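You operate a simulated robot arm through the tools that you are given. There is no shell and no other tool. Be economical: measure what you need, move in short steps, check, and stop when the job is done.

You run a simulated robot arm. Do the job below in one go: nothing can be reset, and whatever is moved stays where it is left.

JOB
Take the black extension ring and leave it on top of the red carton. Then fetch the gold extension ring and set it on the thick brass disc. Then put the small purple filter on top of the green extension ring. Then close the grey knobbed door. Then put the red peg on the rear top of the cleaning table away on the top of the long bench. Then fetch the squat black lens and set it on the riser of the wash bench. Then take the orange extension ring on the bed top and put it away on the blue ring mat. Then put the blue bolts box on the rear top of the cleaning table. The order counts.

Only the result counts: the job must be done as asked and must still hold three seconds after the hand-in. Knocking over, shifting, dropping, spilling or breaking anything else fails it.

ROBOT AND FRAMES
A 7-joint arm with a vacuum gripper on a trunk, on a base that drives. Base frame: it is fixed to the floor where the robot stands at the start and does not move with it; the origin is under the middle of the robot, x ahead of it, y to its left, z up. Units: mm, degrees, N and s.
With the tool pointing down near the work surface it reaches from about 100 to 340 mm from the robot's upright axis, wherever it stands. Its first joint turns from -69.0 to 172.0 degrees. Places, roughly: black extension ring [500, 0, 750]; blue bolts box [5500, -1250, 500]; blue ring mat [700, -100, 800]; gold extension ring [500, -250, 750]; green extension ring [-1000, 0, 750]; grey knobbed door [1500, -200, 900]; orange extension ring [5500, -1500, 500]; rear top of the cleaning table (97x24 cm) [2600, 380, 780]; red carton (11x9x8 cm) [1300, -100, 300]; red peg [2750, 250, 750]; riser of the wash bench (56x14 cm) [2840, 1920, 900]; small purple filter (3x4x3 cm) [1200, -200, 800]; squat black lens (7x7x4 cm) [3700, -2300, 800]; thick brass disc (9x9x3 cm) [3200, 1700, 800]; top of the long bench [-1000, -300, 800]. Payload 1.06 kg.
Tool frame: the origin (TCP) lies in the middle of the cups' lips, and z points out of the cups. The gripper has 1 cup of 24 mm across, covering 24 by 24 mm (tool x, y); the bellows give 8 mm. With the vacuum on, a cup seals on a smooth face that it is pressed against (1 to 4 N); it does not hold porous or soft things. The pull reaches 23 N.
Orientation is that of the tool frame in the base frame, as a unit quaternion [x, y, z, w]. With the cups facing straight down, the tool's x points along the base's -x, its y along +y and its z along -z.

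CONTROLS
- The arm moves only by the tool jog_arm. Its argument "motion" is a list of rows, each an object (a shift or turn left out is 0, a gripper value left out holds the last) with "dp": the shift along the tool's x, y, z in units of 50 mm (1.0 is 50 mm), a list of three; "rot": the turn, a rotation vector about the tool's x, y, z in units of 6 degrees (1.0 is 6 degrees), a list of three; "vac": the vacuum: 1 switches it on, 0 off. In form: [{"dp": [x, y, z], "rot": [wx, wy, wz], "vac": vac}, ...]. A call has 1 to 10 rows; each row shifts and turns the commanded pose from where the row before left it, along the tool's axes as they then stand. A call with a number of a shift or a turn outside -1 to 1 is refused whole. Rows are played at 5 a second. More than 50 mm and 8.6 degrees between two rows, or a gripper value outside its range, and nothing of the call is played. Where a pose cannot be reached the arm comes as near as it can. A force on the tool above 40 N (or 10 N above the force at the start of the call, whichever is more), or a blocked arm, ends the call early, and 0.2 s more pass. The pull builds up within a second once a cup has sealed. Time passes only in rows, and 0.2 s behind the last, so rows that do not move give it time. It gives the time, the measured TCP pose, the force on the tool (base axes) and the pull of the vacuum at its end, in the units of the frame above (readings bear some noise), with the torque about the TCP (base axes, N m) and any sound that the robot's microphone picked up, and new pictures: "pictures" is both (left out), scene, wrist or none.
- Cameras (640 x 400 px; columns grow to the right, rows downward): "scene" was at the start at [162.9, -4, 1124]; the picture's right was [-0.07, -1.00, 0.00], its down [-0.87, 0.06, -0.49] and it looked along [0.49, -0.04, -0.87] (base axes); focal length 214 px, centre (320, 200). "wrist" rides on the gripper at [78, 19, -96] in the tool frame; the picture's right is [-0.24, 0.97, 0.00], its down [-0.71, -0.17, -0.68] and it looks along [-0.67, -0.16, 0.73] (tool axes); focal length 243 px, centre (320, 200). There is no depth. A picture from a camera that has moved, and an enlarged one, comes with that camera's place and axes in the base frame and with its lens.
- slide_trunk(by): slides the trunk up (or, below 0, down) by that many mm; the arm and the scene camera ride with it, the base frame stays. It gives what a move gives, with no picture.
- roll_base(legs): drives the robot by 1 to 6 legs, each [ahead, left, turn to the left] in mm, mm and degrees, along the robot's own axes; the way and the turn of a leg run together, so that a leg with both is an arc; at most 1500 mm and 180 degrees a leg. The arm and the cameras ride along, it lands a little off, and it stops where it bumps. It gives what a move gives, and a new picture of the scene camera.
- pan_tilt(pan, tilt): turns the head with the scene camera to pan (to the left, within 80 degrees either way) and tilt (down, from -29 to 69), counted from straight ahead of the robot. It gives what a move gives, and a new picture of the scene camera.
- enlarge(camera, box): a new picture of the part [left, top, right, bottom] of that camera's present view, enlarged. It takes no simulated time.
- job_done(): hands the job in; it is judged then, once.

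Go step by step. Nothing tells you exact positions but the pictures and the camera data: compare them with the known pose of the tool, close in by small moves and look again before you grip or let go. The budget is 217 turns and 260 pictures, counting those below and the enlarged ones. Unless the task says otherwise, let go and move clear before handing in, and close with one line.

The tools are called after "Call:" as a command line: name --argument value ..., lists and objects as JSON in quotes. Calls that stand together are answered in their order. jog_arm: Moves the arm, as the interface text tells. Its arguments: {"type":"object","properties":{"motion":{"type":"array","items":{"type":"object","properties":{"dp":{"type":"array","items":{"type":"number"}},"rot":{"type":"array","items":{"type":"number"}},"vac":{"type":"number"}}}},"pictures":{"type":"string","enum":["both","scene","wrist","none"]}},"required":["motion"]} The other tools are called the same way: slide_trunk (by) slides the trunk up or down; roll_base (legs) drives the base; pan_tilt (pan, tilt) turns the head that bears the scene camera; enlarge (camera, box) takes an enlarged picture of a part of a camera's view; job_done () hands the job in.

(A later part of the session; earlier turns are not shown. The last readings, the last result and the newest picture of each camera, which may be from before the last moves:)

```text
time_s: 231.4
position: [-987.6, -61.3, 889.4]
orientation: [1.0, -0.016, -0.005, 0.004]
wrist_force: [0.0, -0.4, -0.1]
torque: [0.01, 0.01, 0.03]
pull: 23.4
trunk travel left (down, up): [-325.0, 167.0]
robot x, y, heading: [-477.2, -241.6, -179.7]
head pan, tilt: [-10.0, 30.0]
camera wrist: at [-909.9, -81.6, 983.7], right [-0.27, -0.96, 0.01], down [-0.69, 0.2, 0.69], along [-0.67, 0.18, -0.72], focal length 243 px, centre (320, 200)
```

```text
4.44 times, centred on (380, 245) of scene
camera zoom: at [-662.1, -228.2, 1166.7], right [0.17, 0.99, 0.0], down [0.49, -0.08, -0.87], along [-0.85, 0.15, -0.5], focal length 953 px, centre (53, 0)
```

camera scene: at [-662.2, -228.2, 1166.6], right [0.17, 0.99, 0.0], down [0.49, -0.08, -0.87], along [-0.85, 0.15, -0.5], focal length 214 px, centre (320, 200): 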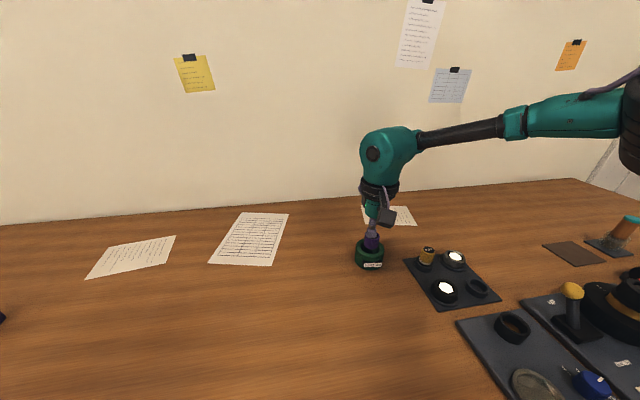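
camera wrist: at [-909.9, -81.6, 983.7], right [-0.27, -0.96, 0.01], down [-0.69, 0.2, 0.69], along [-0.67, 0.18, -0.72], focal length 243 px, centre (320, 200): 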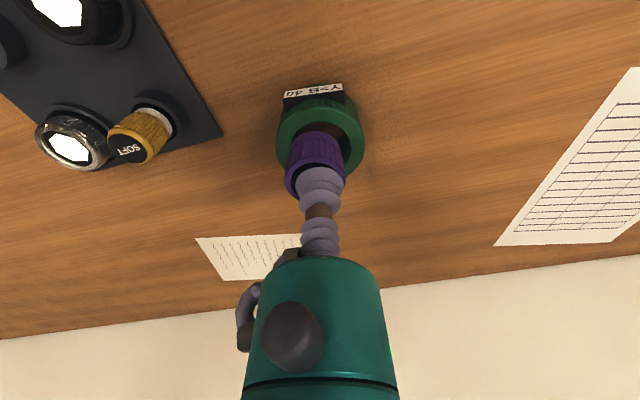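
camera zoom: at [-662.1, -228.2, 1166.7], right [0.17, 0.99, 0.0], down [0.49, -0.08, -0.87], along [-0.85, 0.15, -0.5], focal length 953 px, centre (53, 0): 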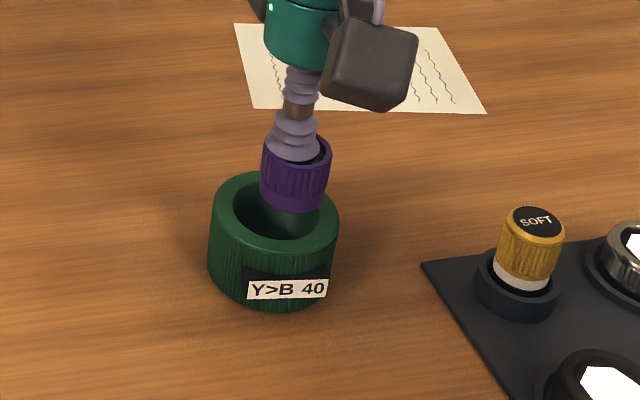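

Call:
jog_arm --motion '[{"dp": [-0.08, 0.08, 0]}, {"dp": [0, 0, 0.15]}, {"dp": [0, 0, 0.06]}, {"dp": [0, 0, 0.05]}, {"dp": [0, 0, 0.05]}, {}]' --pictures "wrist"

Call:
enlarge --camera "scene" --box '[320, 200, 440, 290]'

```text
time_s: 232.8
position: [-993.7, -67.2, 872.4]
orientation: [1.0, -0.017, -0.005, 0.005]
wrist_force: [0.3, 0.1, -0.2]
torque: [0.02, 0.0, 0.0]
pull: 23.5
trunk travel left (down, up): [-325.0, 167.0]
robot x, y, heading: [-477.8, -248.9, -179.9]
head pan, tilt: [-10.0, 30.0]
camera wrist: at [-914.2, -85.7, 968.2], right [-0.27, -0.96, 0.01], down [-0.69, 0.2, 0.69], along [-0.67, 0.18, -0.72], focal length 243 px, centre (320, 200)
```

wrist: 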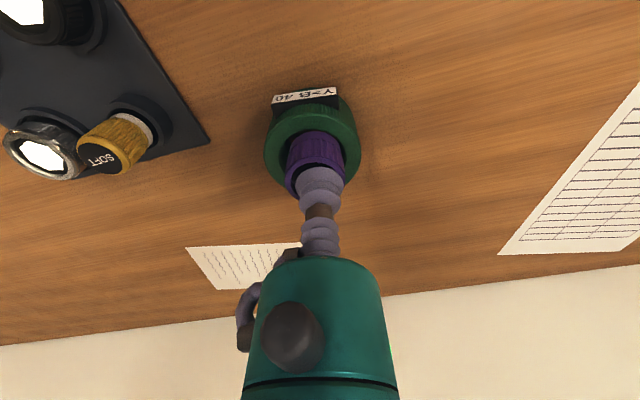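

```text
4.44 times, centred on (380, 245) of scene
camera zoom: at [-662.1, -228.2, 1166.7], right [0.17, 0.99, 0.0], down [0.49, -0.08, -0.87], along [-0.85, 0.15, -0.5], focal length 953 px, centre (53, 0)
```

zoom: 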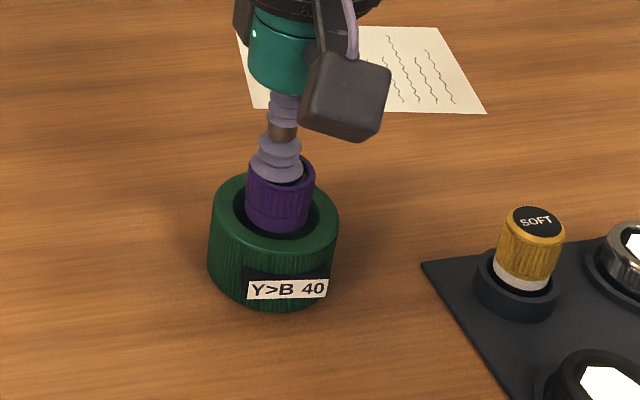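

Well centred; continue down in small steps until force shows.

Call:
jog_arm --motion '[{"dp": [-0.06, 0, 0.06]}, {"dp": [0, 0, 0.05]}, {"dp": [0, 0, 0.05]}, {}]' --pictures "none"

Call:
enlarge --camera "scene" --box '[320, 200, 440, 290]'

```text
time_s: 233.8
position: [-996.9, -65.8, 865.1]
orientation: [1.0, -0.016, -0.006, 0.006]
wrist_force: [-1.4, 0.1, 7.9]
torque: [-0.01, -0.04, 0.03]
pull: 22.7
trunk travel left (down, up): [-325.0, 167.0]
robot x, y, heading: [-476.4, -243.6, -179.7]
head pan, tilt: [-10.0, 30.0]
```

```text
4.44 times, centred on (380, 245) of scene
camera zoom: at [-661.6, -228.3, 1166.8], right [0.17, 0.99, 0.0], down [0.49, -0.08, -0.87], along [-0.85, 0.15, -0.5], focal length 953 px, centre (53, 0)
```

zoom: 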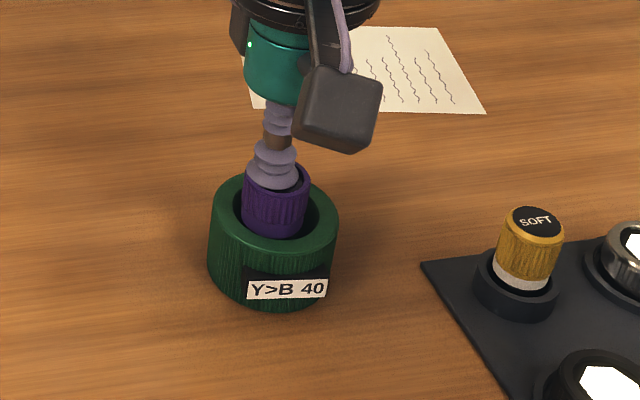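

Contact at 8 N. Release and rise straight.

Call:
jog_arm --motion '[{"vac": 0}, {}, {}, {"dp": [0, 0, -0.1]}, {"dp": [0, 0, -0.3]}, {"dp": [0, 0, -0.8]}]' --pictures "wrist"

Call:
enlarge --camera "scene" --box '[320, 200, 440, 290]'

```text
time_s: 235.2
position: [-994.5, -64.7, 925.2]
orientation: [1.0, -0.016, -0.005, 0.004]
wrist_force: [0.2, 0.2, 0.0]
torque: [0.03, -0.02, 0.02]
pull: 0.1
trunk travel left (down, up): [-325.0, 167.0]
robot x, y, heading: [-477.6, -242.0, -179.6]
head pan, tilt: [-10.0, 30.0]
camera wrist: at [-916.5, -85.7, 1020.6], right [-0.27, -0.96, 0.01], down [-0.7, 0.2, 0.69], along [-0.67, 0.18, -0.72], focal length 243 px, centre (320, 200)
```

wrist: 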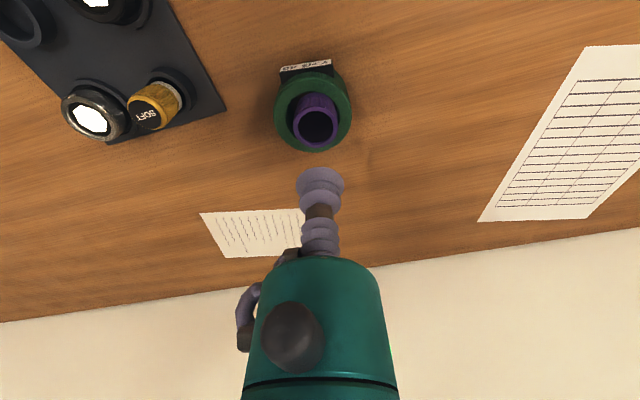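

```text
4.44 times, centred on (380, 245) of scene
camera zoom: at [-661.9, -228.3, 1166.7], right [0.17, 0.99, 0.0], down [0.49, -0.08, -0.87], along [-0.85, 0.15, -0.5], focal length 953 px, centre (53, 0)
```

zoom: 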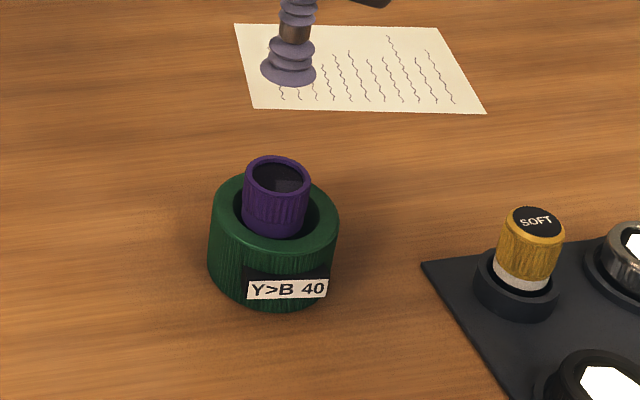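

The filter sits on the green ring. I raise the arm and return to the wooden bench for the door.

Call:
jog_arm --motion '[{"dp": [0, 0, -0.9]}, {"dp": [0, 0, -0.6]}]' --pictures "none"

Call:
roll_base --legs '[[-320, 0, 0], [0, 790, 0], [0, 0, -90.3], [0, -1350, 0]]'

Call:
pan_tilt --pan -15 --tilt 25

Call:
enlarge --camera "scene" --box '[220, 100, 460, 250]'

```text
time_s: 235.8
position: [-994.7, -63.9, 1000.8]
orientation: [1.0, -0.016, -0.004, 0.004]
wrist_force: [0.5, 0.0, 0.6]
torque: [0.01, 0.01, 0.04]
pull: 0.1
trunk travel left (down, up): [-325.0, 167.0]
robot x, y, heading: [-481.6, -244.3, -179.8]
head pan, tilt: [-10.0, 30.0]
```

```text
time_s: 260.4
position: [1381.4, -519.2, 998.7]
orientation: [-0.694, 0.72, 0.007, 0.001]
wrist_force: [0.7, 0.4, 0.5]
torque: [0.02, -0.01, 0.0]
pull: 0.2
trunk travel left (down, up): [-325.0, 167.0]
robot x, y, heading: [1202.2, -1035.2, 89.9]
head pan, tilt: [-10.0, 30.0]
camera scene: at [1217.0, -849.2, 1166.7], right [0.99, -0.17, 0.0], down [-0.09, -0.49, -0.87], along [0.15, 0.85, -0.5], focal length 214 px, centre (320, 200)
```

scene: 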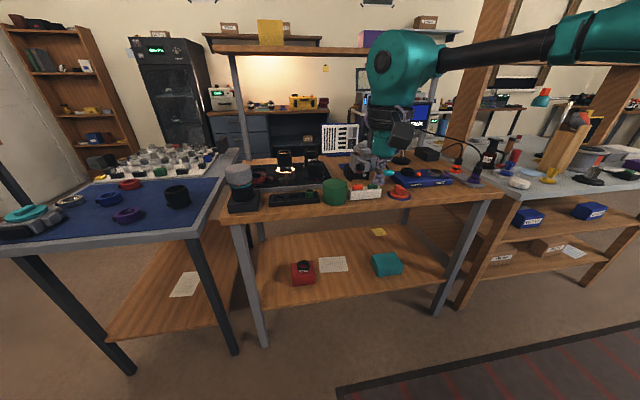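

```text
time_s: 261.0
position: [1380.7, -519.9, 999.9]
orientation: [-0.695, 0.719, 0.007, 0.001]
wrist_force: [-0.5, -0.4, 0.7]
torque: [-0.02, 0.03, 0.04]
pull: 0.1
trunk travel left (down, up): [-325.0, 167.0]
robot x, y, heading: [1200.9, -1037.8, 89.9]
head pan, tilt: [-15.0, 25.0]
camera scene: at [1225.1, -849.3, 1174.6], right [0.97, -0.26, 0.0], down [-0.11, -0.41, -0.91], along [0.23, 0.88, -0.42], focal length 214 px, centre (320, 200)
```

scene: 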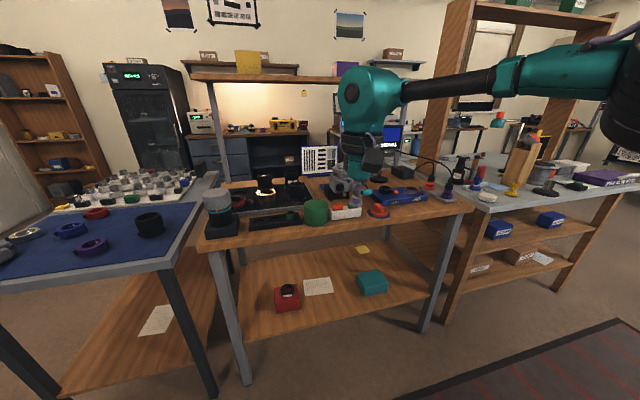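

```text
2.67 times, centred on (340, 175) of scene
camera zoom: at [1225.1, -849.3, 1174.6], right [0.97, -0.26, 0.0], down [-0.11, -0.41, -0.91], along [0.23, 0.88, -0.42], focal length 572 px, centre (267, 267)
```

zoom: 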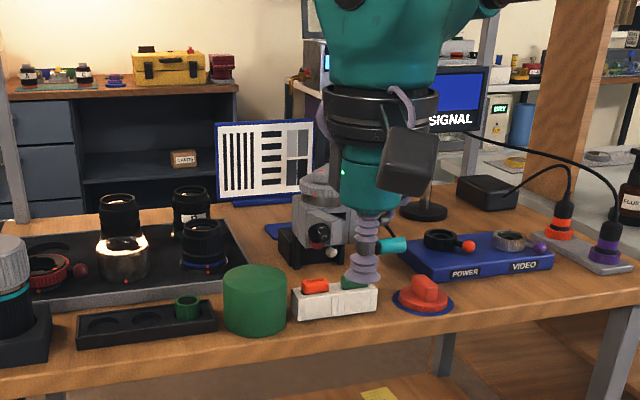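

The arm hides the device. I step 250 mm left and look.

Call:
roll_base --legs '[[150, 270, 0]]'

Call:
pan_tilt --pan -35 --tilt 25

Call:
enlarge --camera "scene" --box '[230, 120, 390, 220]'

```text
time_s: 264.0
position: [1111.1, -370.2, 1000.0]
orientation: [-0.696, 0.718, 0.007, 0.0]
wrist_force: [-0.2, -0.1, 0.3]
torque: [0.01, -0.03, 0.01]
pull: 0.0
trunk travel left (down, up): [-325.0, 167.0]
robot x, y, heading: [932.6, -886.6, 90.2]
head pan, tilt: [-15.0, 25.0]
camera scene: at [955.4, -699.8, 1174.6], right [0.97, -0.26, 0.0], down [-0.11, -0.41, -0.91], along [0.23, 0.88, -0.42], focal length 214 px, centre (320, 200)
```

scene: 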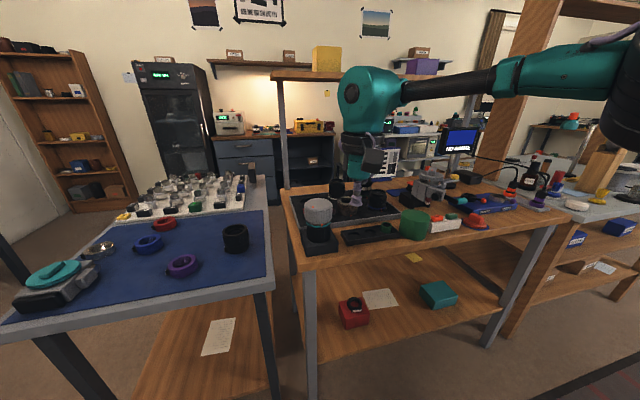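

```text
time_s: 264.8
position: [1111.7, -370.6, 1000.3]
orientation: [-0.695, 0.719, 0.006, 0.0]
wrist_force: [-0.4, 0.3, 0.2]
torque: [-0.01, -0.03, -0.02]
pull: 0.1
trunk travel left (down, up): [-325.0, 167.0]
robot x, y, heading: [932.7, -883.6, 90.3]
head pan, tilt: [-35.0, 25.0]
camera scene: at [984.5, -713.2, 1174.6], right [0.82, -0.57, 0.0], down [-0.24, -0.35, -0.91], along [0.52, 0.74, -0.42], focal length 214 px, centre (320, 200)
```

scene: 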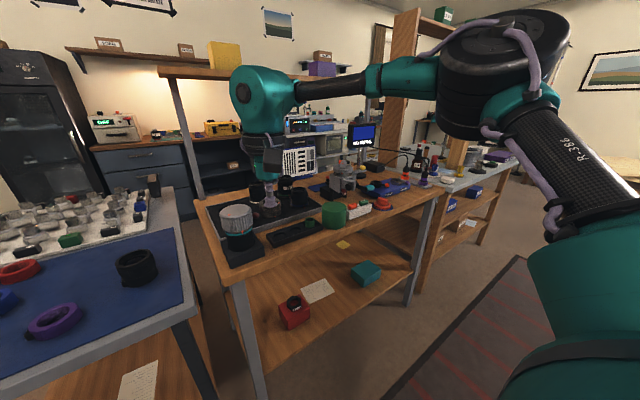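

```text
4.00 times, centred on (310, 170) of scene
camera zoom: at [984.5, -713.2, 1174.6], right [0.82, -0.57, 0.0], down [-0.24, -0.35, -0.91], along [0.52, 0.74, -0.42], focal length 858 px, centre (360, 320)
```

zoom: 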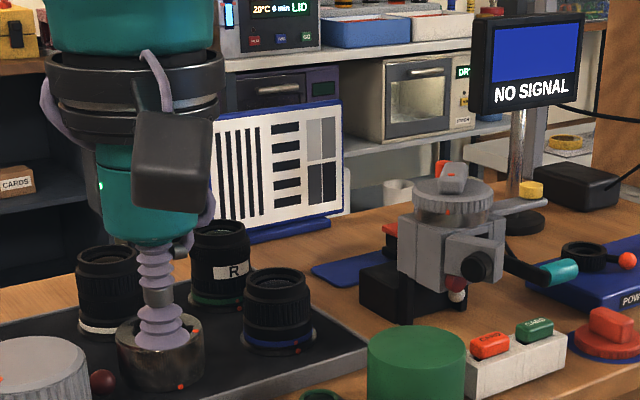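

I see a grey camera-like device with a thin plate and a yellow knob at its right. I look at it from the other side.

Call:
roll_base --legs '[[0, -720, 0]]'

Call:
pan_tilt --pan 20 --tilt 30

Call:
enlarge --camera "scene" --box '[240, 120, 400, 220]'

```text
time_s: 271.6
position: [1830.1, -365.2, 1000.3]
orientation: [-0.697, 0.717, 0.007, 0.001]
wrist_force: [0.3, 0.1, -0.1]
torque: [0.0, -0.02, 0.03]
pull: 0.1
trunk travel left (down, up): [-325.0, 167.0]
robot x, y, heading: [1651.7, -881.4, 90.3]
head pan, tilt: [-35.0, 25.0]
camera scene: at [1705.5, -709.3, 1174.6], right [0.82, -0.57, 0.0], down [-0.24, -0.35, -0.91], along [0.51, 0.75, -0.42], focal length 214 px, centre (320, 200)
```

scene: 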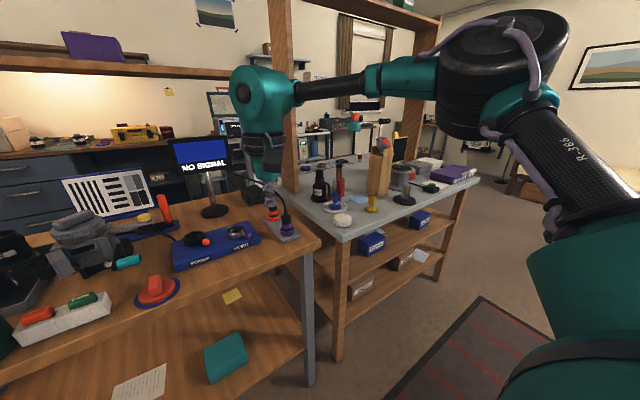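

```text
time_s: 272.8
position: [1829.7, -365.9, 1000.6]
orientation: [-0.697, 0.717, 0.007, 0.001]
wrist_force: [0.1, 0.3, 0.6]
torque: [0.0, 0.03, 0.01]
pull: 0.0
trunk travel left (down, up): [-325.0, 167.0]
robot x, y, heading: [1651.0, -880.6, 90.1]
head pan, tilt: [20.0, 30.0]
camera scene: at [1621.6, -700.4, 1166.7], right [0.94, 0.35, 0.0], down [0.17, -0.47, -0.87], along [-0.3, 0.81, -0.5], focal length 214 px, centre (320, 200)
```

scene: 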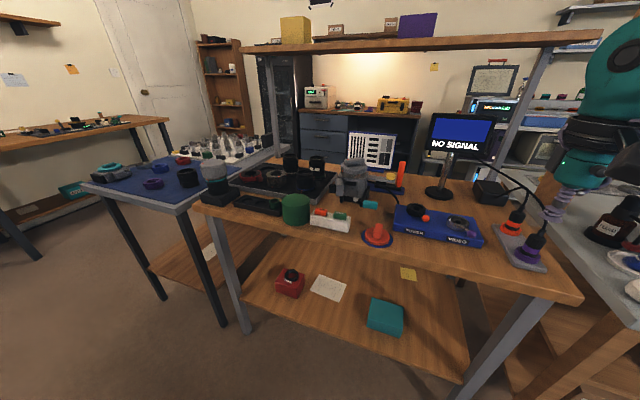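

```text
4.00 times, centred on (320, 170) of scene
camera zoom: at [1621.6, -700.4, 1166.7], right [0.94, 0.35, 0.0], down [0.17, -0.47, -0.87], along [-0.3, 0.81, -0.5], focal length 858 px, centre (320, 320)
```

zoom: 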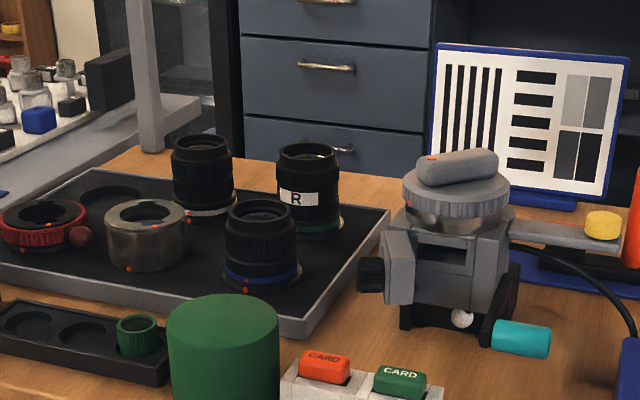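

Now clear: the grey body's door is hinged at its front-left vertical edge near (1485, -141), stands open towards -y, z≈858–915, black knob on its left face. I must push its left face towards +x and then +y. I drive so the tool is left of the door.

Call:
roll_base --legs '[[0, 400, 0], [120, 0, 0]]'

Call:
pan_tilt --pan -20 --tilt 35

Call:
jog_arm --motion '[{}]' --pictures "wrist"

```text
time_s: 277.8
position: [1425.2, -247.4, 999.6]
orientation: [-0.696, 0.718, 0.007, 0.001]
wrist_force: [0.5, 0.0, 0.3]
torque: [-0.01, -0.03, -0.01]
pull: 0.1
trunk travel left (down, up): [-325.0, 167.0]
robot x, y, heading: [1246.7, -768.3, 90.3]
head pan, tilt: [20.0, 30.0]
camera scene: at [1216.1, -583.1, 1166.5], right [0.94, 0.35, 0.0], down [0.17, -0.47, -0.87], along [-0.3, 0.81, -0.5], focal length 214 px, centre (320, 200)
```

scene: 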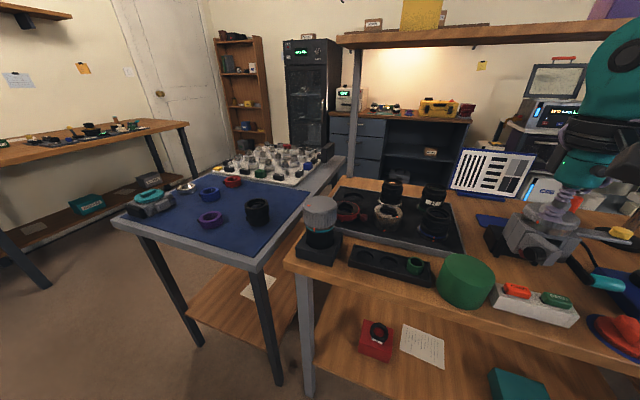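

```text
time_s: 278.8
position: [1425.2, -248.1, 1000.7]
orientation: [-0.697, 0.717, 0.007, 0.0]
wrist_force: [-0.1, 0.0, 0.5]
torque: [-0.01, 0.01, 0.02]
pull: 0.2
trunk travel left (down, up): [-325.0, 167.0]
robot x, y, heading: [1244.2, -764.0, 90.6]
head pan, tilt: [-20.0, 35.0]
camera scene: at [1277.0, -585.5, 1158.9], right [0.94, -0.33, 0.0], down [-0.19, -0.54, -0.82], along [0.27, 0.77, -0.57], focal length 214 px, centre (320, 200)
```

scene: 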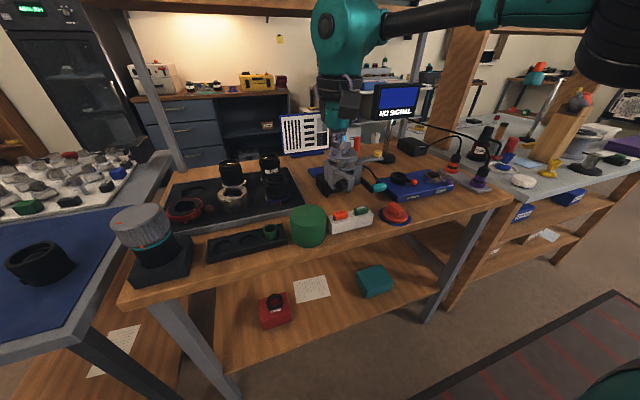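

```text
time_s: 279.2
position: [1425.1, -248.1, 1000.3]
orientation: [-0.696, 0.718, 0.007, 0.001]
wrist_force: [-0.1, 0.7, -0.3]
torque: [-0.04, -0.02, 0.05]
pull: 0.0
trunk travel left (down, up): [-325.0, 167.0]
robot x, y, heading: [1248.7, -766.4, 90.4]
head pan, tilt: [-20.0, 35.0]
camera wrist: at [1404.9, -326.9, 1095.1], right [-0.96, 0.26, 0.01], down [0.2, 0.69, 0.69], along [0.17, 0.67, -0.72], focal length 243 px, centre (320, 200)
```

wrist: 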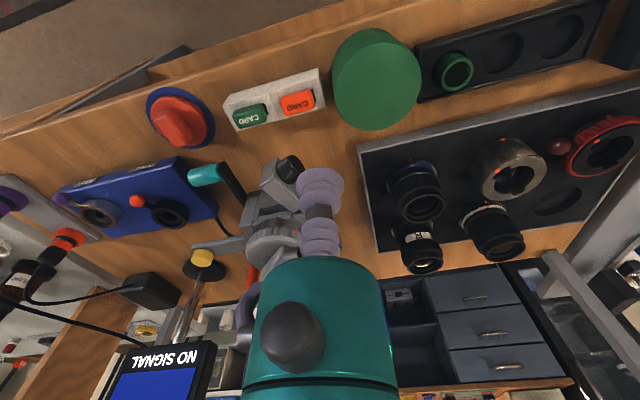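

Call:
enlarge --camera "wrist" --box '[180, 60, 380, 260]'

Call:
enlarge --camera "scene" --box '[290, 120, 410, 220]'

```text
2.00 times, centred on (280, 160) of wrist
camera zoom: at [1404.9, -326.9, 1095.1], right [-0.96, 0.26, 0.01], down [0.2, 0.69, 0.69], along [0.17, 0.67, -0.72], focal length 485 px, centre (400, 280)
```

zoom: 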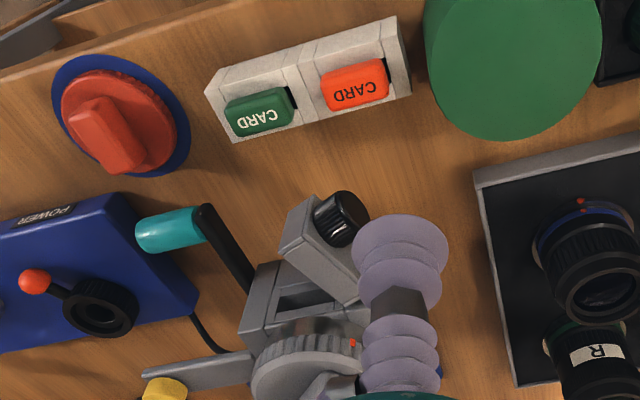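

```text
4.00 times, centred on (350, 170) of scene
camera zoom: at [1277.1, -585.5, 1158.9], right [0.94, -0.34, 0.0], down [-0.19, -0.54, -0.82], along [0.27, 0.77, -0.57], focal length 858 px, centre (200, 320)
```

zoom: 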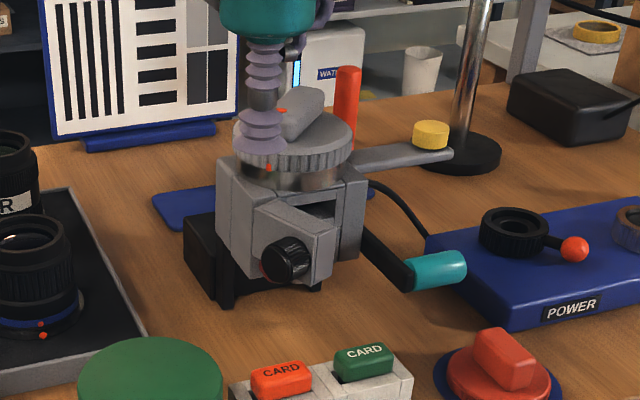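

The door's free outer edge is near (1465, -231), hinge near (1455, -178), knob mid-face, z≈875–932; the wheel overhangs above, so I tilt the tool 30° (lip forward) to keep its body clear, and come down left of the door.

Call:
jog_arm --motion '[{"rot": [0, -1, 0]}, {"rot": [0, -1, 0]}, {"rot": [0, -1, 0]}, {"rot": [0, -1, 0]}, {"rot": [0, -1, 0]}, {"dp": [0.36, 0, 0.63]}, {"dp": [0.36, 0, 0.63]}, {"dp": [0.36, 0, 0.63]}]' --pictures "both"

Call:
enlarge --camera "scene" --box '[290, 120, 410, 220]'

```text
time_s: 281.0
position: [1423.7, -247.0, 890.8]
orientation: [-0.671, 0.693, 0.187, 0.186]
wrist_force: [-0.6, -0.1, -0.4]
torque: [0.0, 0.02, 0.02]
pull: 0.0
trunk travel left (down, up): [-325.0, 167.0]
robot x, y, heading: [1245.1, -764.2, 90.3]
head pan, tilt: [-20.0, 35.0]
camera scene: at [1277.2, -585.3, 1158.8], right [0.94, -0.34, 0.0], down [-0.19, -0.54, -0.82], along [0.27, 0.77, -0.57], focal length 214 px, centre (320, 200)
camera wrist: at [1402.1, -362.0, 933.2], right [-0.96, 0.23, 0.13], down [0.19, 0.25, 0.95], along [0.19, 0.94, -0.29], focal length 243 px, centre (320, 200)
```

scene: 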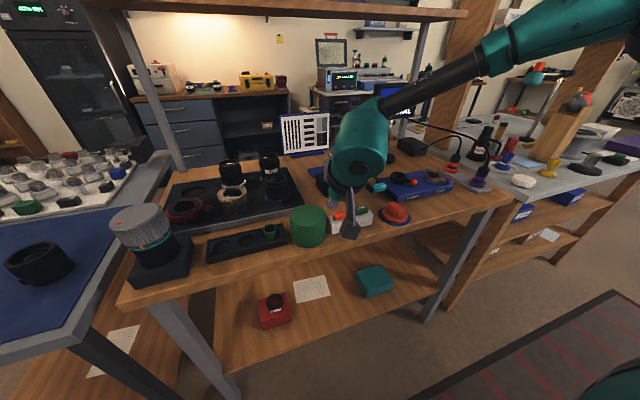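
wrist: 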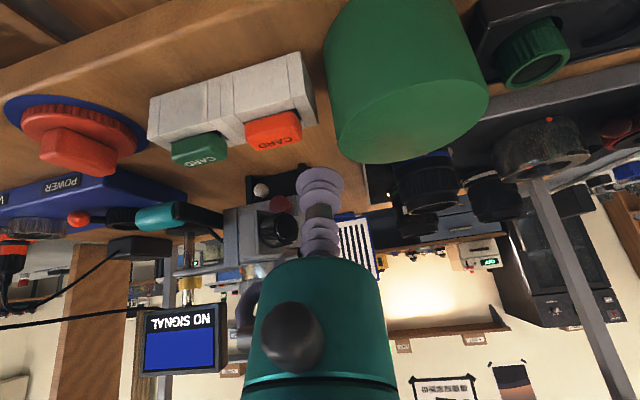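

```text
4.00 times, centred on (350, 170) of scene
camera zoom: at [1277.2, -585.3, 1158.8], right [0.94, -0.34, 0.0], down [-0.19, -0.54, -0.82], along [0.27, 0.77, -0.57], focal length 858 px, centre (200, 320)
```

zoom: 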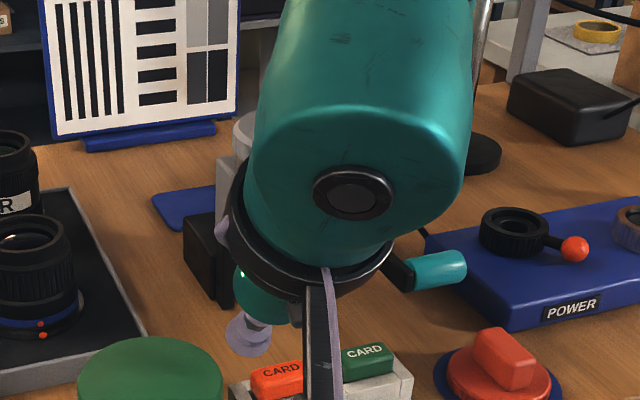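

Call:
enlarge --camera "wrist" --box '[200, 150, 360, 290]'

```text
2.86 times, centred on (280, 220) of wrist
camera zoom: at [1402.1, -362.0, 933.2], right [-0.96, 0.23, 0.13], down [0.19, 0.25, 0.95], along [0.19, 0.94, -0.29], focal length 693 px, centre (434, 143)
```

zoom: 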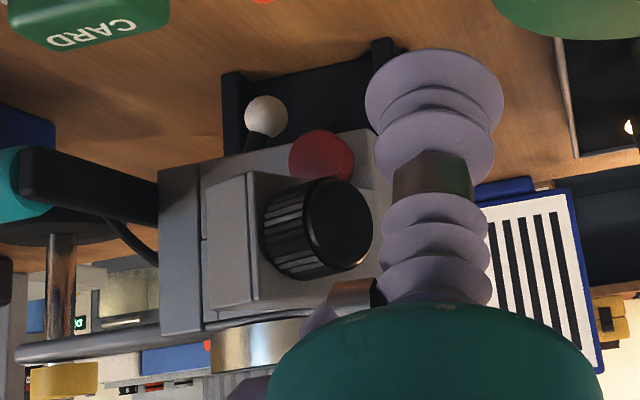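

Refined: door is about half open (free edge ≈(1484,-203), knob tip ≈(1465,-192), z≈897). I push near its free edge in small steps along the closing arc.

Call:
jog_arm --motion '[{"dp": [-0.433, -0.62, 0.25]}, {"dp": [-0.26, -0.3, 0.15]}, {"dp": [-0.173, -0.3, 0.1]}]' --pictures "wrist"

Call:
enlarge --camera "wrist" --box '[200, 150, 360, 290]'

```text
time_s: 282.0
position: [1490.0, -207.5, 889.8]
orientation: [-0.67, 0.696, 0.181, 0.184]
wrist_force: [3.2, -23.9, 3.2]
torque: [0.17, 0.14, -0.02]
pull: 0.2
trunk travel left (down, up): [-325.0, 167.0]
robot x, y, heading: [1247.0, -764.3, 90.3]
head pan, tilt: [-20.0, 35.0]
stopped in row 3: the force on the tool passed its limit at 42 N (the readings are from after the stop); the commanded pose is now the measured one
camera wrist: at [1466.6, -320.7, 933.5], right [-0.96, 0.24, 0.12], down [0.19, 0.26, 0.95], along [0.19, 0.93, -0.3], focal length 243 px, centre (320, 200)
```

wrist: 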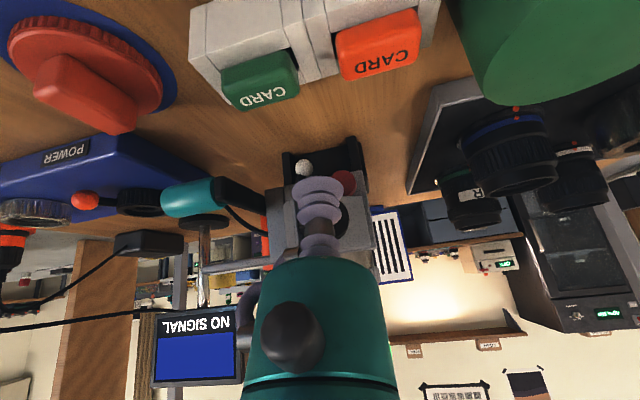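

```text
2.86 times, centred on (280, 220) of wrist
camera zoom: at [1466.6, -320.7, 933.5], right [-0.96, 0.24, 0.12], down [0.19, 0.26, 0.95], along [0.19, 0.93, -0.3], focal length 693 px, centre (434, 143)
```

zoom: 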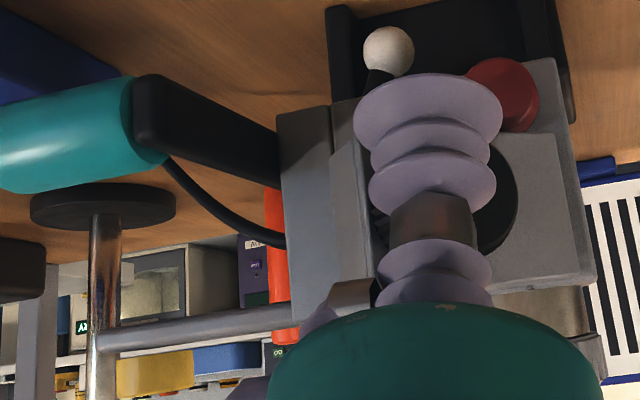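

The door has swung a lot. I back off a bit and view the state.

Call:
jog_arm --motion '[{"dp": [0.7, 0, -0.4]}, {"dp": [0.5, 0.8, -0.2]}]' --pictures "wrist"

Call:
enlarge --camera "wrist" --box '[180, 130, 360, 280]'

```text
time_s: 282.6
position: [1444.4, -267.2, 885.8]
orientation: [-0.67, 0.695, 0.184, 0.185]
wrist_force: [0.4, 0.5, -0.2]
torque: [0.0, -0.02, 0.01]
pull: 0.0
trunk travel left (down, up): [-325.0, 167.0]
robot x, y, heading: [1246.7, -764.0, 90.0]
head pan, tilt: [-20.0, 35.0]
camera wrist: at [1422.4, -382.1, 928.9], right [-0.96, 0.24, 0.13], down [0.19, 0.26, 0.95], along [0.19, 0.94, -0.29], focal length 243 px, centre (320, 200)
```

wrist: 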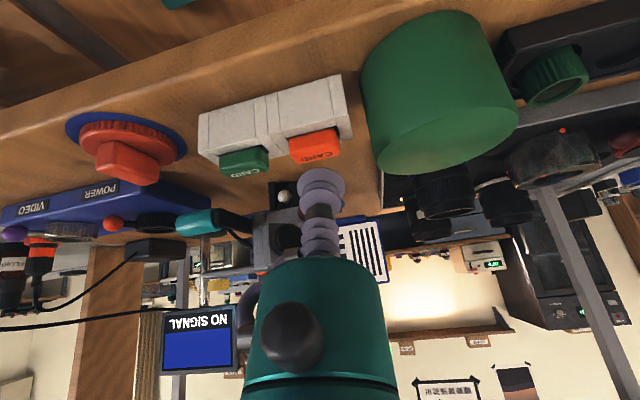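

```text
2.67 times, centred on (270, 205) of wrist
camera zoom: at [1422.4, -382.1, 928.9], right [-0.96, 0.24, 0.13], down [0.19, 0.26, 0.95], along [0.19, 0.94, -0.29], focal length 647 px, centre (453, 187)
```

zoom: 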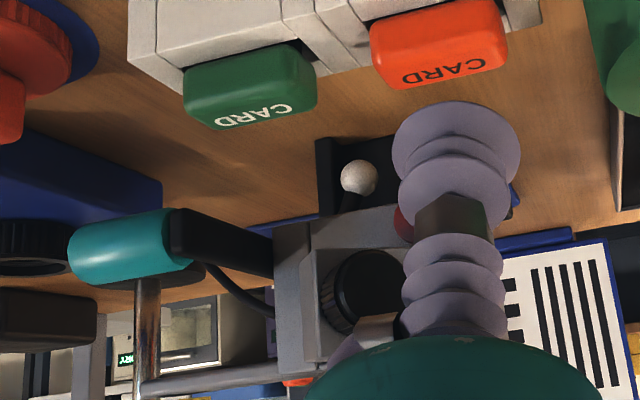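

Call:
jog_arm --motion '[{"dp": [0, 0.9, 0]}, {"dp": [0, 0.9, 0]}]' --pictures "wrist"

Call:
enlarge --camera "wrist" --box '[160, 130, 320, 270]'

Call:
enlarge --camera "scene" --box '[290, 120, 410, 220]'

```text
time_s: 283.2
position: [1357.2, -265.0, 885.6]
orientation: [-0.67, 0.695, 0.184, 0.184]
wrist_force: [0.2, -0.6, -0.2]
torque: [-0.03, 0.0, 0.04]
pull: 0.1
trunk travel left (down, up): [-325.0, 167.0]
robot x, y, heading: [1248.6, -765.1, 90.0]
head pan, tilt: [-20.0, 35.0]
camera wrist: at [1333.7, -378.4, 929.4], right [-0.96, 0.24, 0.13], down [0.19, 0.26, 0.95], along [0.19, 0.94, -0.3], focal length 243 px, centre (320, 200)
```

wrist: 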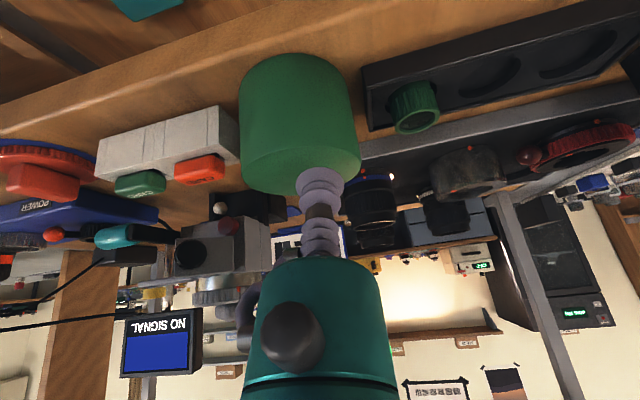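

```text
2.86 times, centred on (240, 200) of wrist
camera zoom: at [1333.7, -378.4, 929.4], right [-0.96, 0.24, 0.13], down [0.19, 0.26, 0.95], along [0.19, 0.94, -0.3], focal length 693 px, centre (549, 200)
```

zoom: 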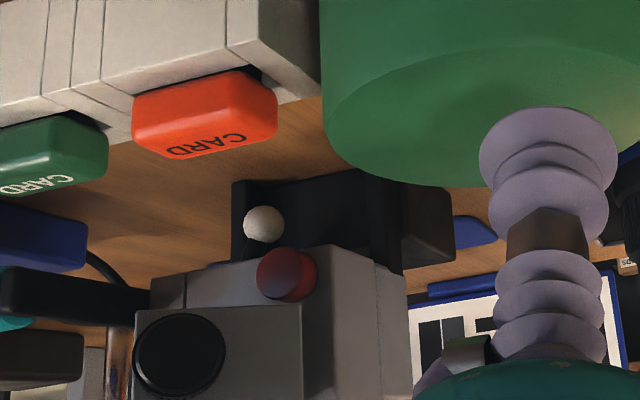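

```text
4.00 times, centred on (350, 170) of scene
camera zoom: at [1277.2, -586.0, 1158.8], right [0.94, -0.34, 0.0], down [-0.19, -0.54, -0.82], along [0.28, 0.77, -0.57], focal length 858 px, centre (200, 320)
```

zoom: 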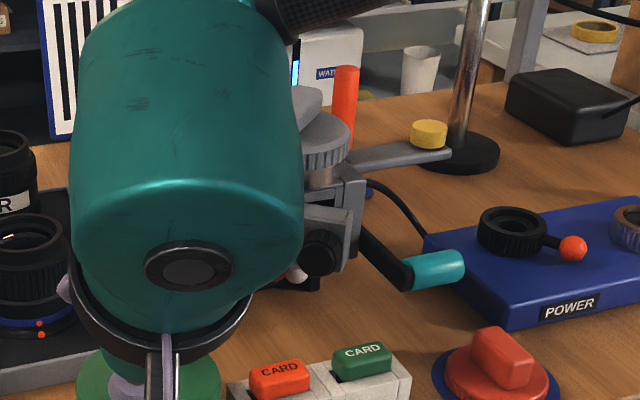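

Call:
jog_arm --motion '[{"dp": [-0.5, 0.3, -0.8]}, {"dp": [-0.5, 0.3, -0.8]}, {"dp": [0, 0.9, 0]}]' --pictures "none"

Call:
enlarge --camera "scene" --box '[310, 130, 400, 205]'

```text
time_s: 284.0
position: [1316.8, -259.5, 980.1]
orientation: [-0.67, 0.695, 0.184, 0.186]
wrist_force: [-0.3, -0.1, 0.3]
torque: [0.03, 0.04, -0.03]
pull: 0.1
out of reach, approached as far as the arm can: row 3
trunk travel left (down, up): [-325.0, 167.0]
robot x, y, heading: [1244.6, -763.3, 90.4]
head pan, tilt: [-20.0, 35.0]
```

```text
5.33 times, centred on (355, 168) of scene
camera zoom: at [1277.4, -587.0, 1159.0], right [0.94, -0.34, 0.0], down [-0.19, -0.54, -0.82], along [0.28, 0.77, -0.57], focal length 1144 px, centre (133, 373)
```

zoom: 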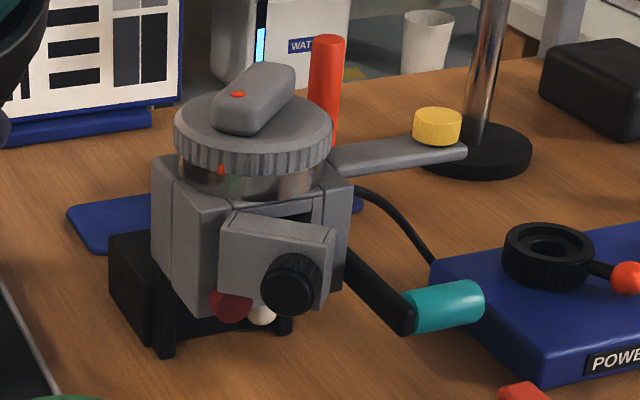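

The device itself stands turned (front face runs at about -38°), and the door is now only ~11° from shut. I return and push further at its free end along the face normal (+x,+y).

Call:
jog_arm --motion '[{"dp": [-0.12, -0.8, 0.07]}, {"dp": [-0.12, -0.8, 0.07]}, {"dp": [0, -0.8, 0]}, {"dp": [0, -0.66, 0]}, {"dp": [0.44, 0, 0.76]}, {"dp": [0.44, 0, 0.76]}, {"dp": [-0.4, -0.36, 0.23]}]' --pictures "none"

Call:
jog_arm --motion '[{"dp": [-0.14, -0.12, 0.08]}, {"dp": [-0.14, -0.12, 0.08]}, {"dp": [-0.14, -0.12, 0.08]}]' --pictures "wrist"

Call:
enlarge --camera "wrist" --box '[220, 130, 400, 280]'

```text
time_s: 285.6
position: [1487.3, -229.7, 893.4]
orientation: [-0.67, 0.695, 0.183, 0.185]
wrist_force: [-0.2, 0.1, 0.6]
torque: [-0.03, 0.04, -0.01]
pull: 0.0
trunk travel left (down, up): [-325.0, 167.0]
robot x, y, heading: [1249.2, -768.7, 90.1]
head pan, tilt: [-20.0, 35.0]
```

```text
time_s: 286.4
position: [1505.4, -205.9, 892.8]
orientation: [-0.67, 0.695, 0.183, 0.185]
wrist_force: [1.0, -0.4, 0.1]
torque: [-0.01, -0.02, 0.03]
pull: 0.0
trunk travel left (down, up): [-325.0, 167.0]
robot x, y, heading: [1245.1, -765.7, 90.3]
head pan, tilt: [-20.0, 35.0]
camera wrist: at [1483.6, -320.1, 935.8], right [-0.96, 0.24, 0.13], down [0.19, 0.26, 0.95], along [0.19, 0.94, -0.3], focal length 243 px, centre (320, 200)
```

wrist: 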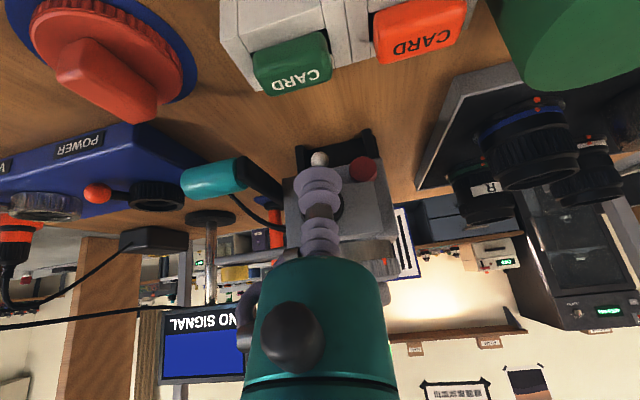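

```text
2.67 times, centred on (310, 205) of wrist
camera zoom: at [1483.6, -320.1, 935.8], right [-0.96, 0.24, 0.13], down [0.19, 0.26, 0.95], along [0.19, 0.94, -0.3], focal length 647 px, centre (347, 187)
```

zoom: 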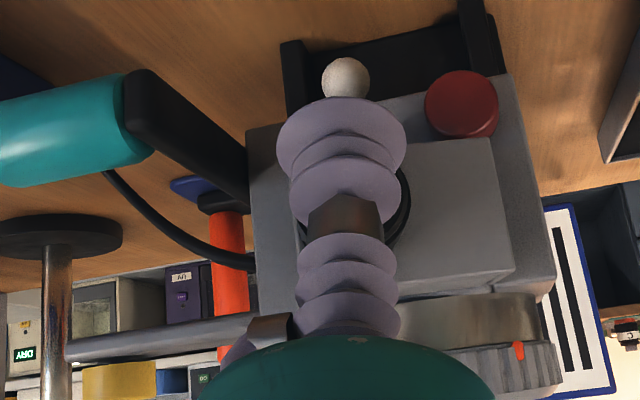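

No contact yet; continue pushing along the same direction.

Call:
jog_arm --motion '[{"dp": [-0.12, -0.08, 0.07]}, {"dp": [-0.12, -0.08, 0.07]}, {"dp": [-0.12, -0.08, 0.07]}, {"dp": [-0.12, -0.08, 0.07]}]' --pictures "wrist"

Call:
enlarge --camera "wrist" --box '[220, 130, 400, 280]'

```text
time_s: 287.5
position: [1522.3, -184.9, 894.1]
orientation: [-0.67, 0.695, 0.183, 0.183]
wrist_force: [-3.1, -30.2, 10.8]
torque: [0.37, -0.09, 0.11]
pull: 0.0
trunk travel left (down, up): [-325.0, 167.0]
robot x, y, heading: [1245.1, -768.6, 90.2]
head pan, tilt: [-20.0, 35.0]
stopped in row 4: the force on the tool passed its limit at 43 N (the readings are from after the stop); the commanded pose is now the measured one
camera wrist: at [1499.8, -299.1, 938.3], right [-0.96, 0.24, 0.13], down [0.19, 0.26, 0.95], along [0.19, 0.94, -0.3], focal length 243 px, centre (320, 200)
```

wrist: 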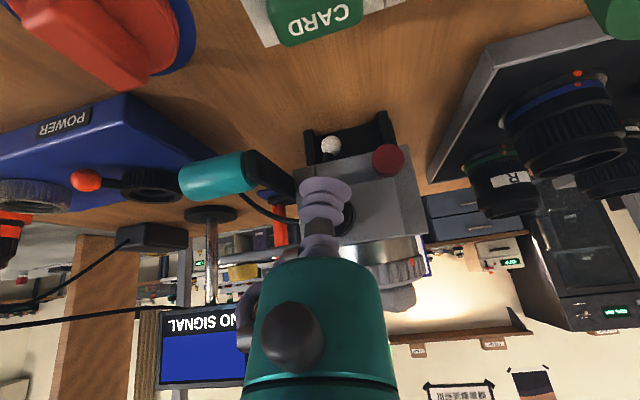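

```text
2.67 times, centred on (310, 205) of wrist
camera zoom: at [1499.8, -299.1, 938.3], right [-0.96, 0.24, 0.13], down [0.19, 0.26, 0.95], along [0.19, 0.94, -0.3], focal length 647 px, centre (347, 187)
```

zoom: 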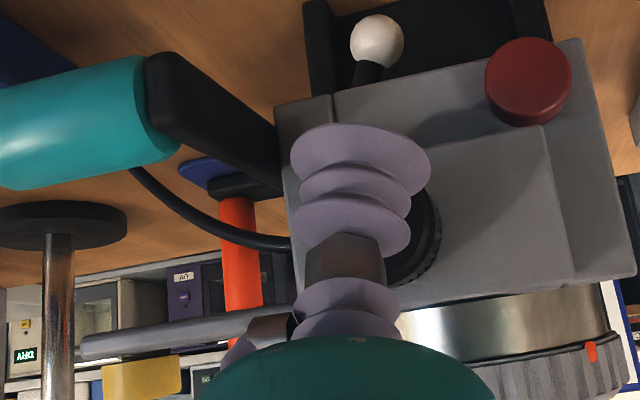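

Firm resistance (30 N). I back off and inspect.

Call:
jog_arm --motion '[{"dp": [0.6, 0, -0.35]}, {"dp": [0.6, 0.3, -0.35]}, {"dp": [-0.4, 0.6, -0.7]}, {"dp": [-0.4, 0.6, -0.7]}, {"dp": [0, 0.9, 0]}, {"dp": [0, 0.9, 0]}, {"dp": [0, 0.7, 0]}]' --pictures "none"

Call:
enlarge --camera "scene" --box '[310, 130, 400, 205]'

```text
refused: row 3 steps farther than a row can; nothing moved
```

```text
5.33 times, centred on (355, 168) of scene
camera zoom: at [1277.0, -591.6, 1159.6], right [0.94, -0.34, 0.0], down [-0.19, -0.54, -0.82], along [0.28, 0.77, -0.57], focal length 1144 px, centre (133, 373)
```

zoom: 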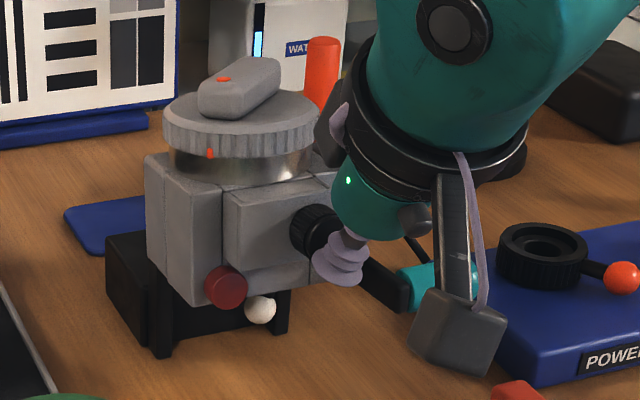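

Call:
jog_arm --motion '[{"dp": [0.6, 0, -0.35]}, {"dp": [0.6, 0.3, -0.35]}, {"dp": [-0.4, 0.4, -0.7]}, {"dp": [-0.4, 0.4, -0.7]}, {"dp": [0, 0.9, 0]}, {"dp": [0, 0.9, 0]}, {"dp": [0, 0.9, 0]}, {"dp": [0, 0.5, 0]}]' --pictures "none"

Call:
enlarge --camera "scene" --box '[310, 130, 400, 205]'

```text
time_s: 289.3
position: [1328.7, -240.4, 974.0]
orientation: [-0.669, 0.696, 0.182, 0.185]
wrist_force: [-0.4, 0.0, 0.6]
torque: [0.0, 0.0, 0.04]
pull: 0.1
out of reach, approached as far as the arm can: row 8
trunk travel left (down, up): [-325.0, 167.0]
robot x, y, heading: [1250.1, -768.9, 90.6]
head pan, tilt: [-20.0, 35.0]
```

```text
5.33 times, centred on (355, 168) of scene
camera zoom: at [1277.5, -587.2, 1158.9], right [0.94, -0.34, 0.0], down [-0.19, -0.54, -0.82], along [0.28, 0.77, -0.57], focal length 1144 px, centre (133, 373)
```

zoom: 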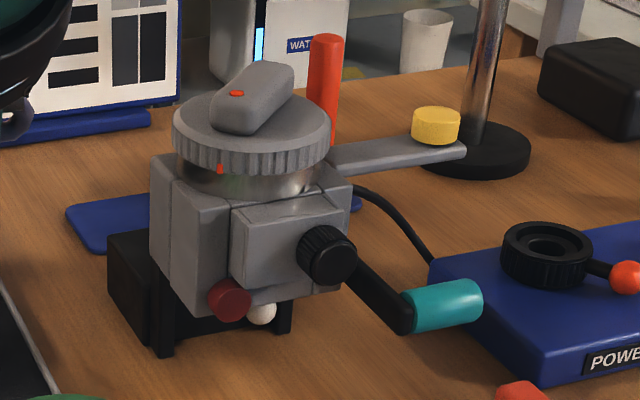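

Call:
enlarge --camera "scene" --box '[335, 155, 380, 195]'

```text
10.00 times, centred on (358, 175) of scene
camera zoom: at [1277.5, -587.2, 1158.9], right [0.94, -0.34, 0.0], down [-0.19, -0.54, -0.82], along [0.28, 0.77, -0.57], focal length 2145 px, centre (-55, 450)
```

zoom: 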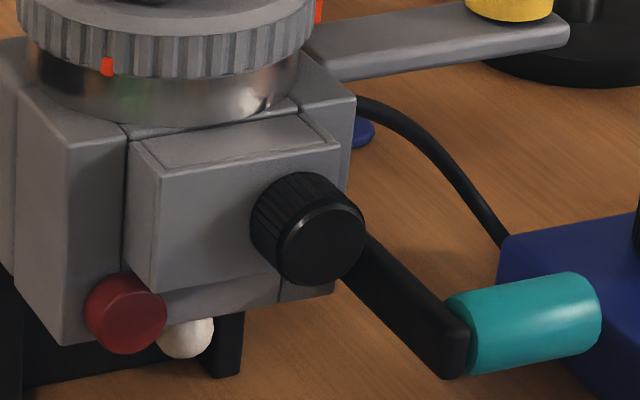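

The door is flush shut. Now for the red peg: I level the tool, and drive round to the north side of the cleaning table.

Call:
jog_arm --motion '[{"rot": [0, 1, 0]}, {"rot": [0, 1, 0]}, {"rot": [0, 1, 0]}, {"rot": [0, 1, 0]}, {"rot": [0, 0.9, 0]}, {"dp": [0.2, -0.8, -0.2]}, {"dp": [0.2, -0.8, -0.2]}, {"dp": [0, -0.8, 0]}]' --pictures "none"

Call:
roll_base --legs '[[-250, 0, 0], [0, -1100, 0], [0, -1050, 0], [1500, 0, 0], [400, 0, 0], [0, 0, -179]]'

Call:
pan_tilt --pan -30 --tilt 30

```text
time_s: 291.1
position: [1531.4, -252.6, 988.5]
orientation: [-0.694, 0.72, 0.008, 0.001]
wrist_force: [-0.4, -0.4, 0.1]
torque: [-0.02, -0.02, -0.03]
pull: 0.0
out of reach, approached as far as the arm can: row 1, 2, 3, 4, 5
trunk travel left (down, up): [-325.0, 167.0]
robot x, y, heading: [1248.2, -766.2, 90.5]
head pan, tilt: [-20.0, 35.0]
```

```text
time_s: 328.0
position: [3094.7, 381.5, 988.9]
orientation: [0.723, 0.691, -0.001, 0.008]
wrist_force: [0.9, 0.3, 0.0]
torque: [-0.03, -0.03, 0.0]
pull: 0.0
trunk travel left (down, up): [-325.0, 167.0]
robot x, y, heading: [3386.4, 890.5, -90.6]
head pan, tilt: [-20.0, 35.0]
camera scene: at [3356.3, 714.3, 1158.9], right [-0.94, 0.35, 0.0], down [0.2, 0.54, -0.82], along [-0.29, -0.77, -0.57], focal length 214 px, centre (320, 200)
```

scene: 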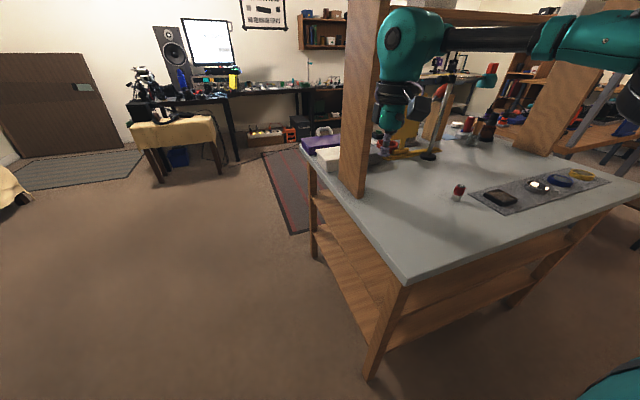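

```text
time_s: 328.8
position: [3096.3, 381.5, 989.0]
orientation: [0.723, 0.69, -0.001, 0.007]
wrist_force: [0.7, 0.0, -0.7]
torque: [0.02, 0.02, 0.01]
pull: 0.0
trunk travel left (down, up): [-325.0, 167.0]
robot x, y, heading: [3387.1, 894.3, -90.3]
head pan, tilt: [-30.0, 30.0]
camera scene: at [3341.2, 718.8, 1166.6], right [-0.86, 0.51, 0.0], down [0.25, 0.43, -0.87], along [-0.44, -0.75, -0.5], focal length 214 px, centre (320, 200)
```

scene: 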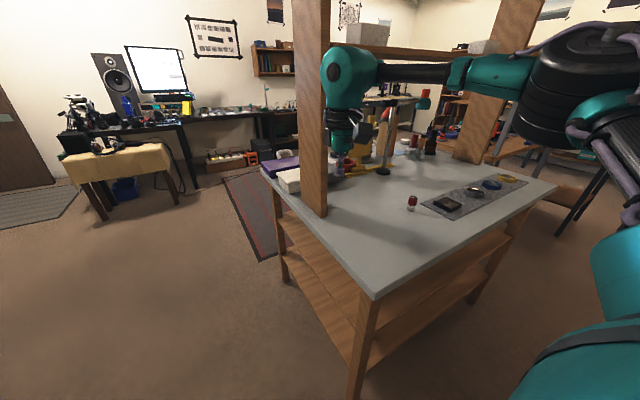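

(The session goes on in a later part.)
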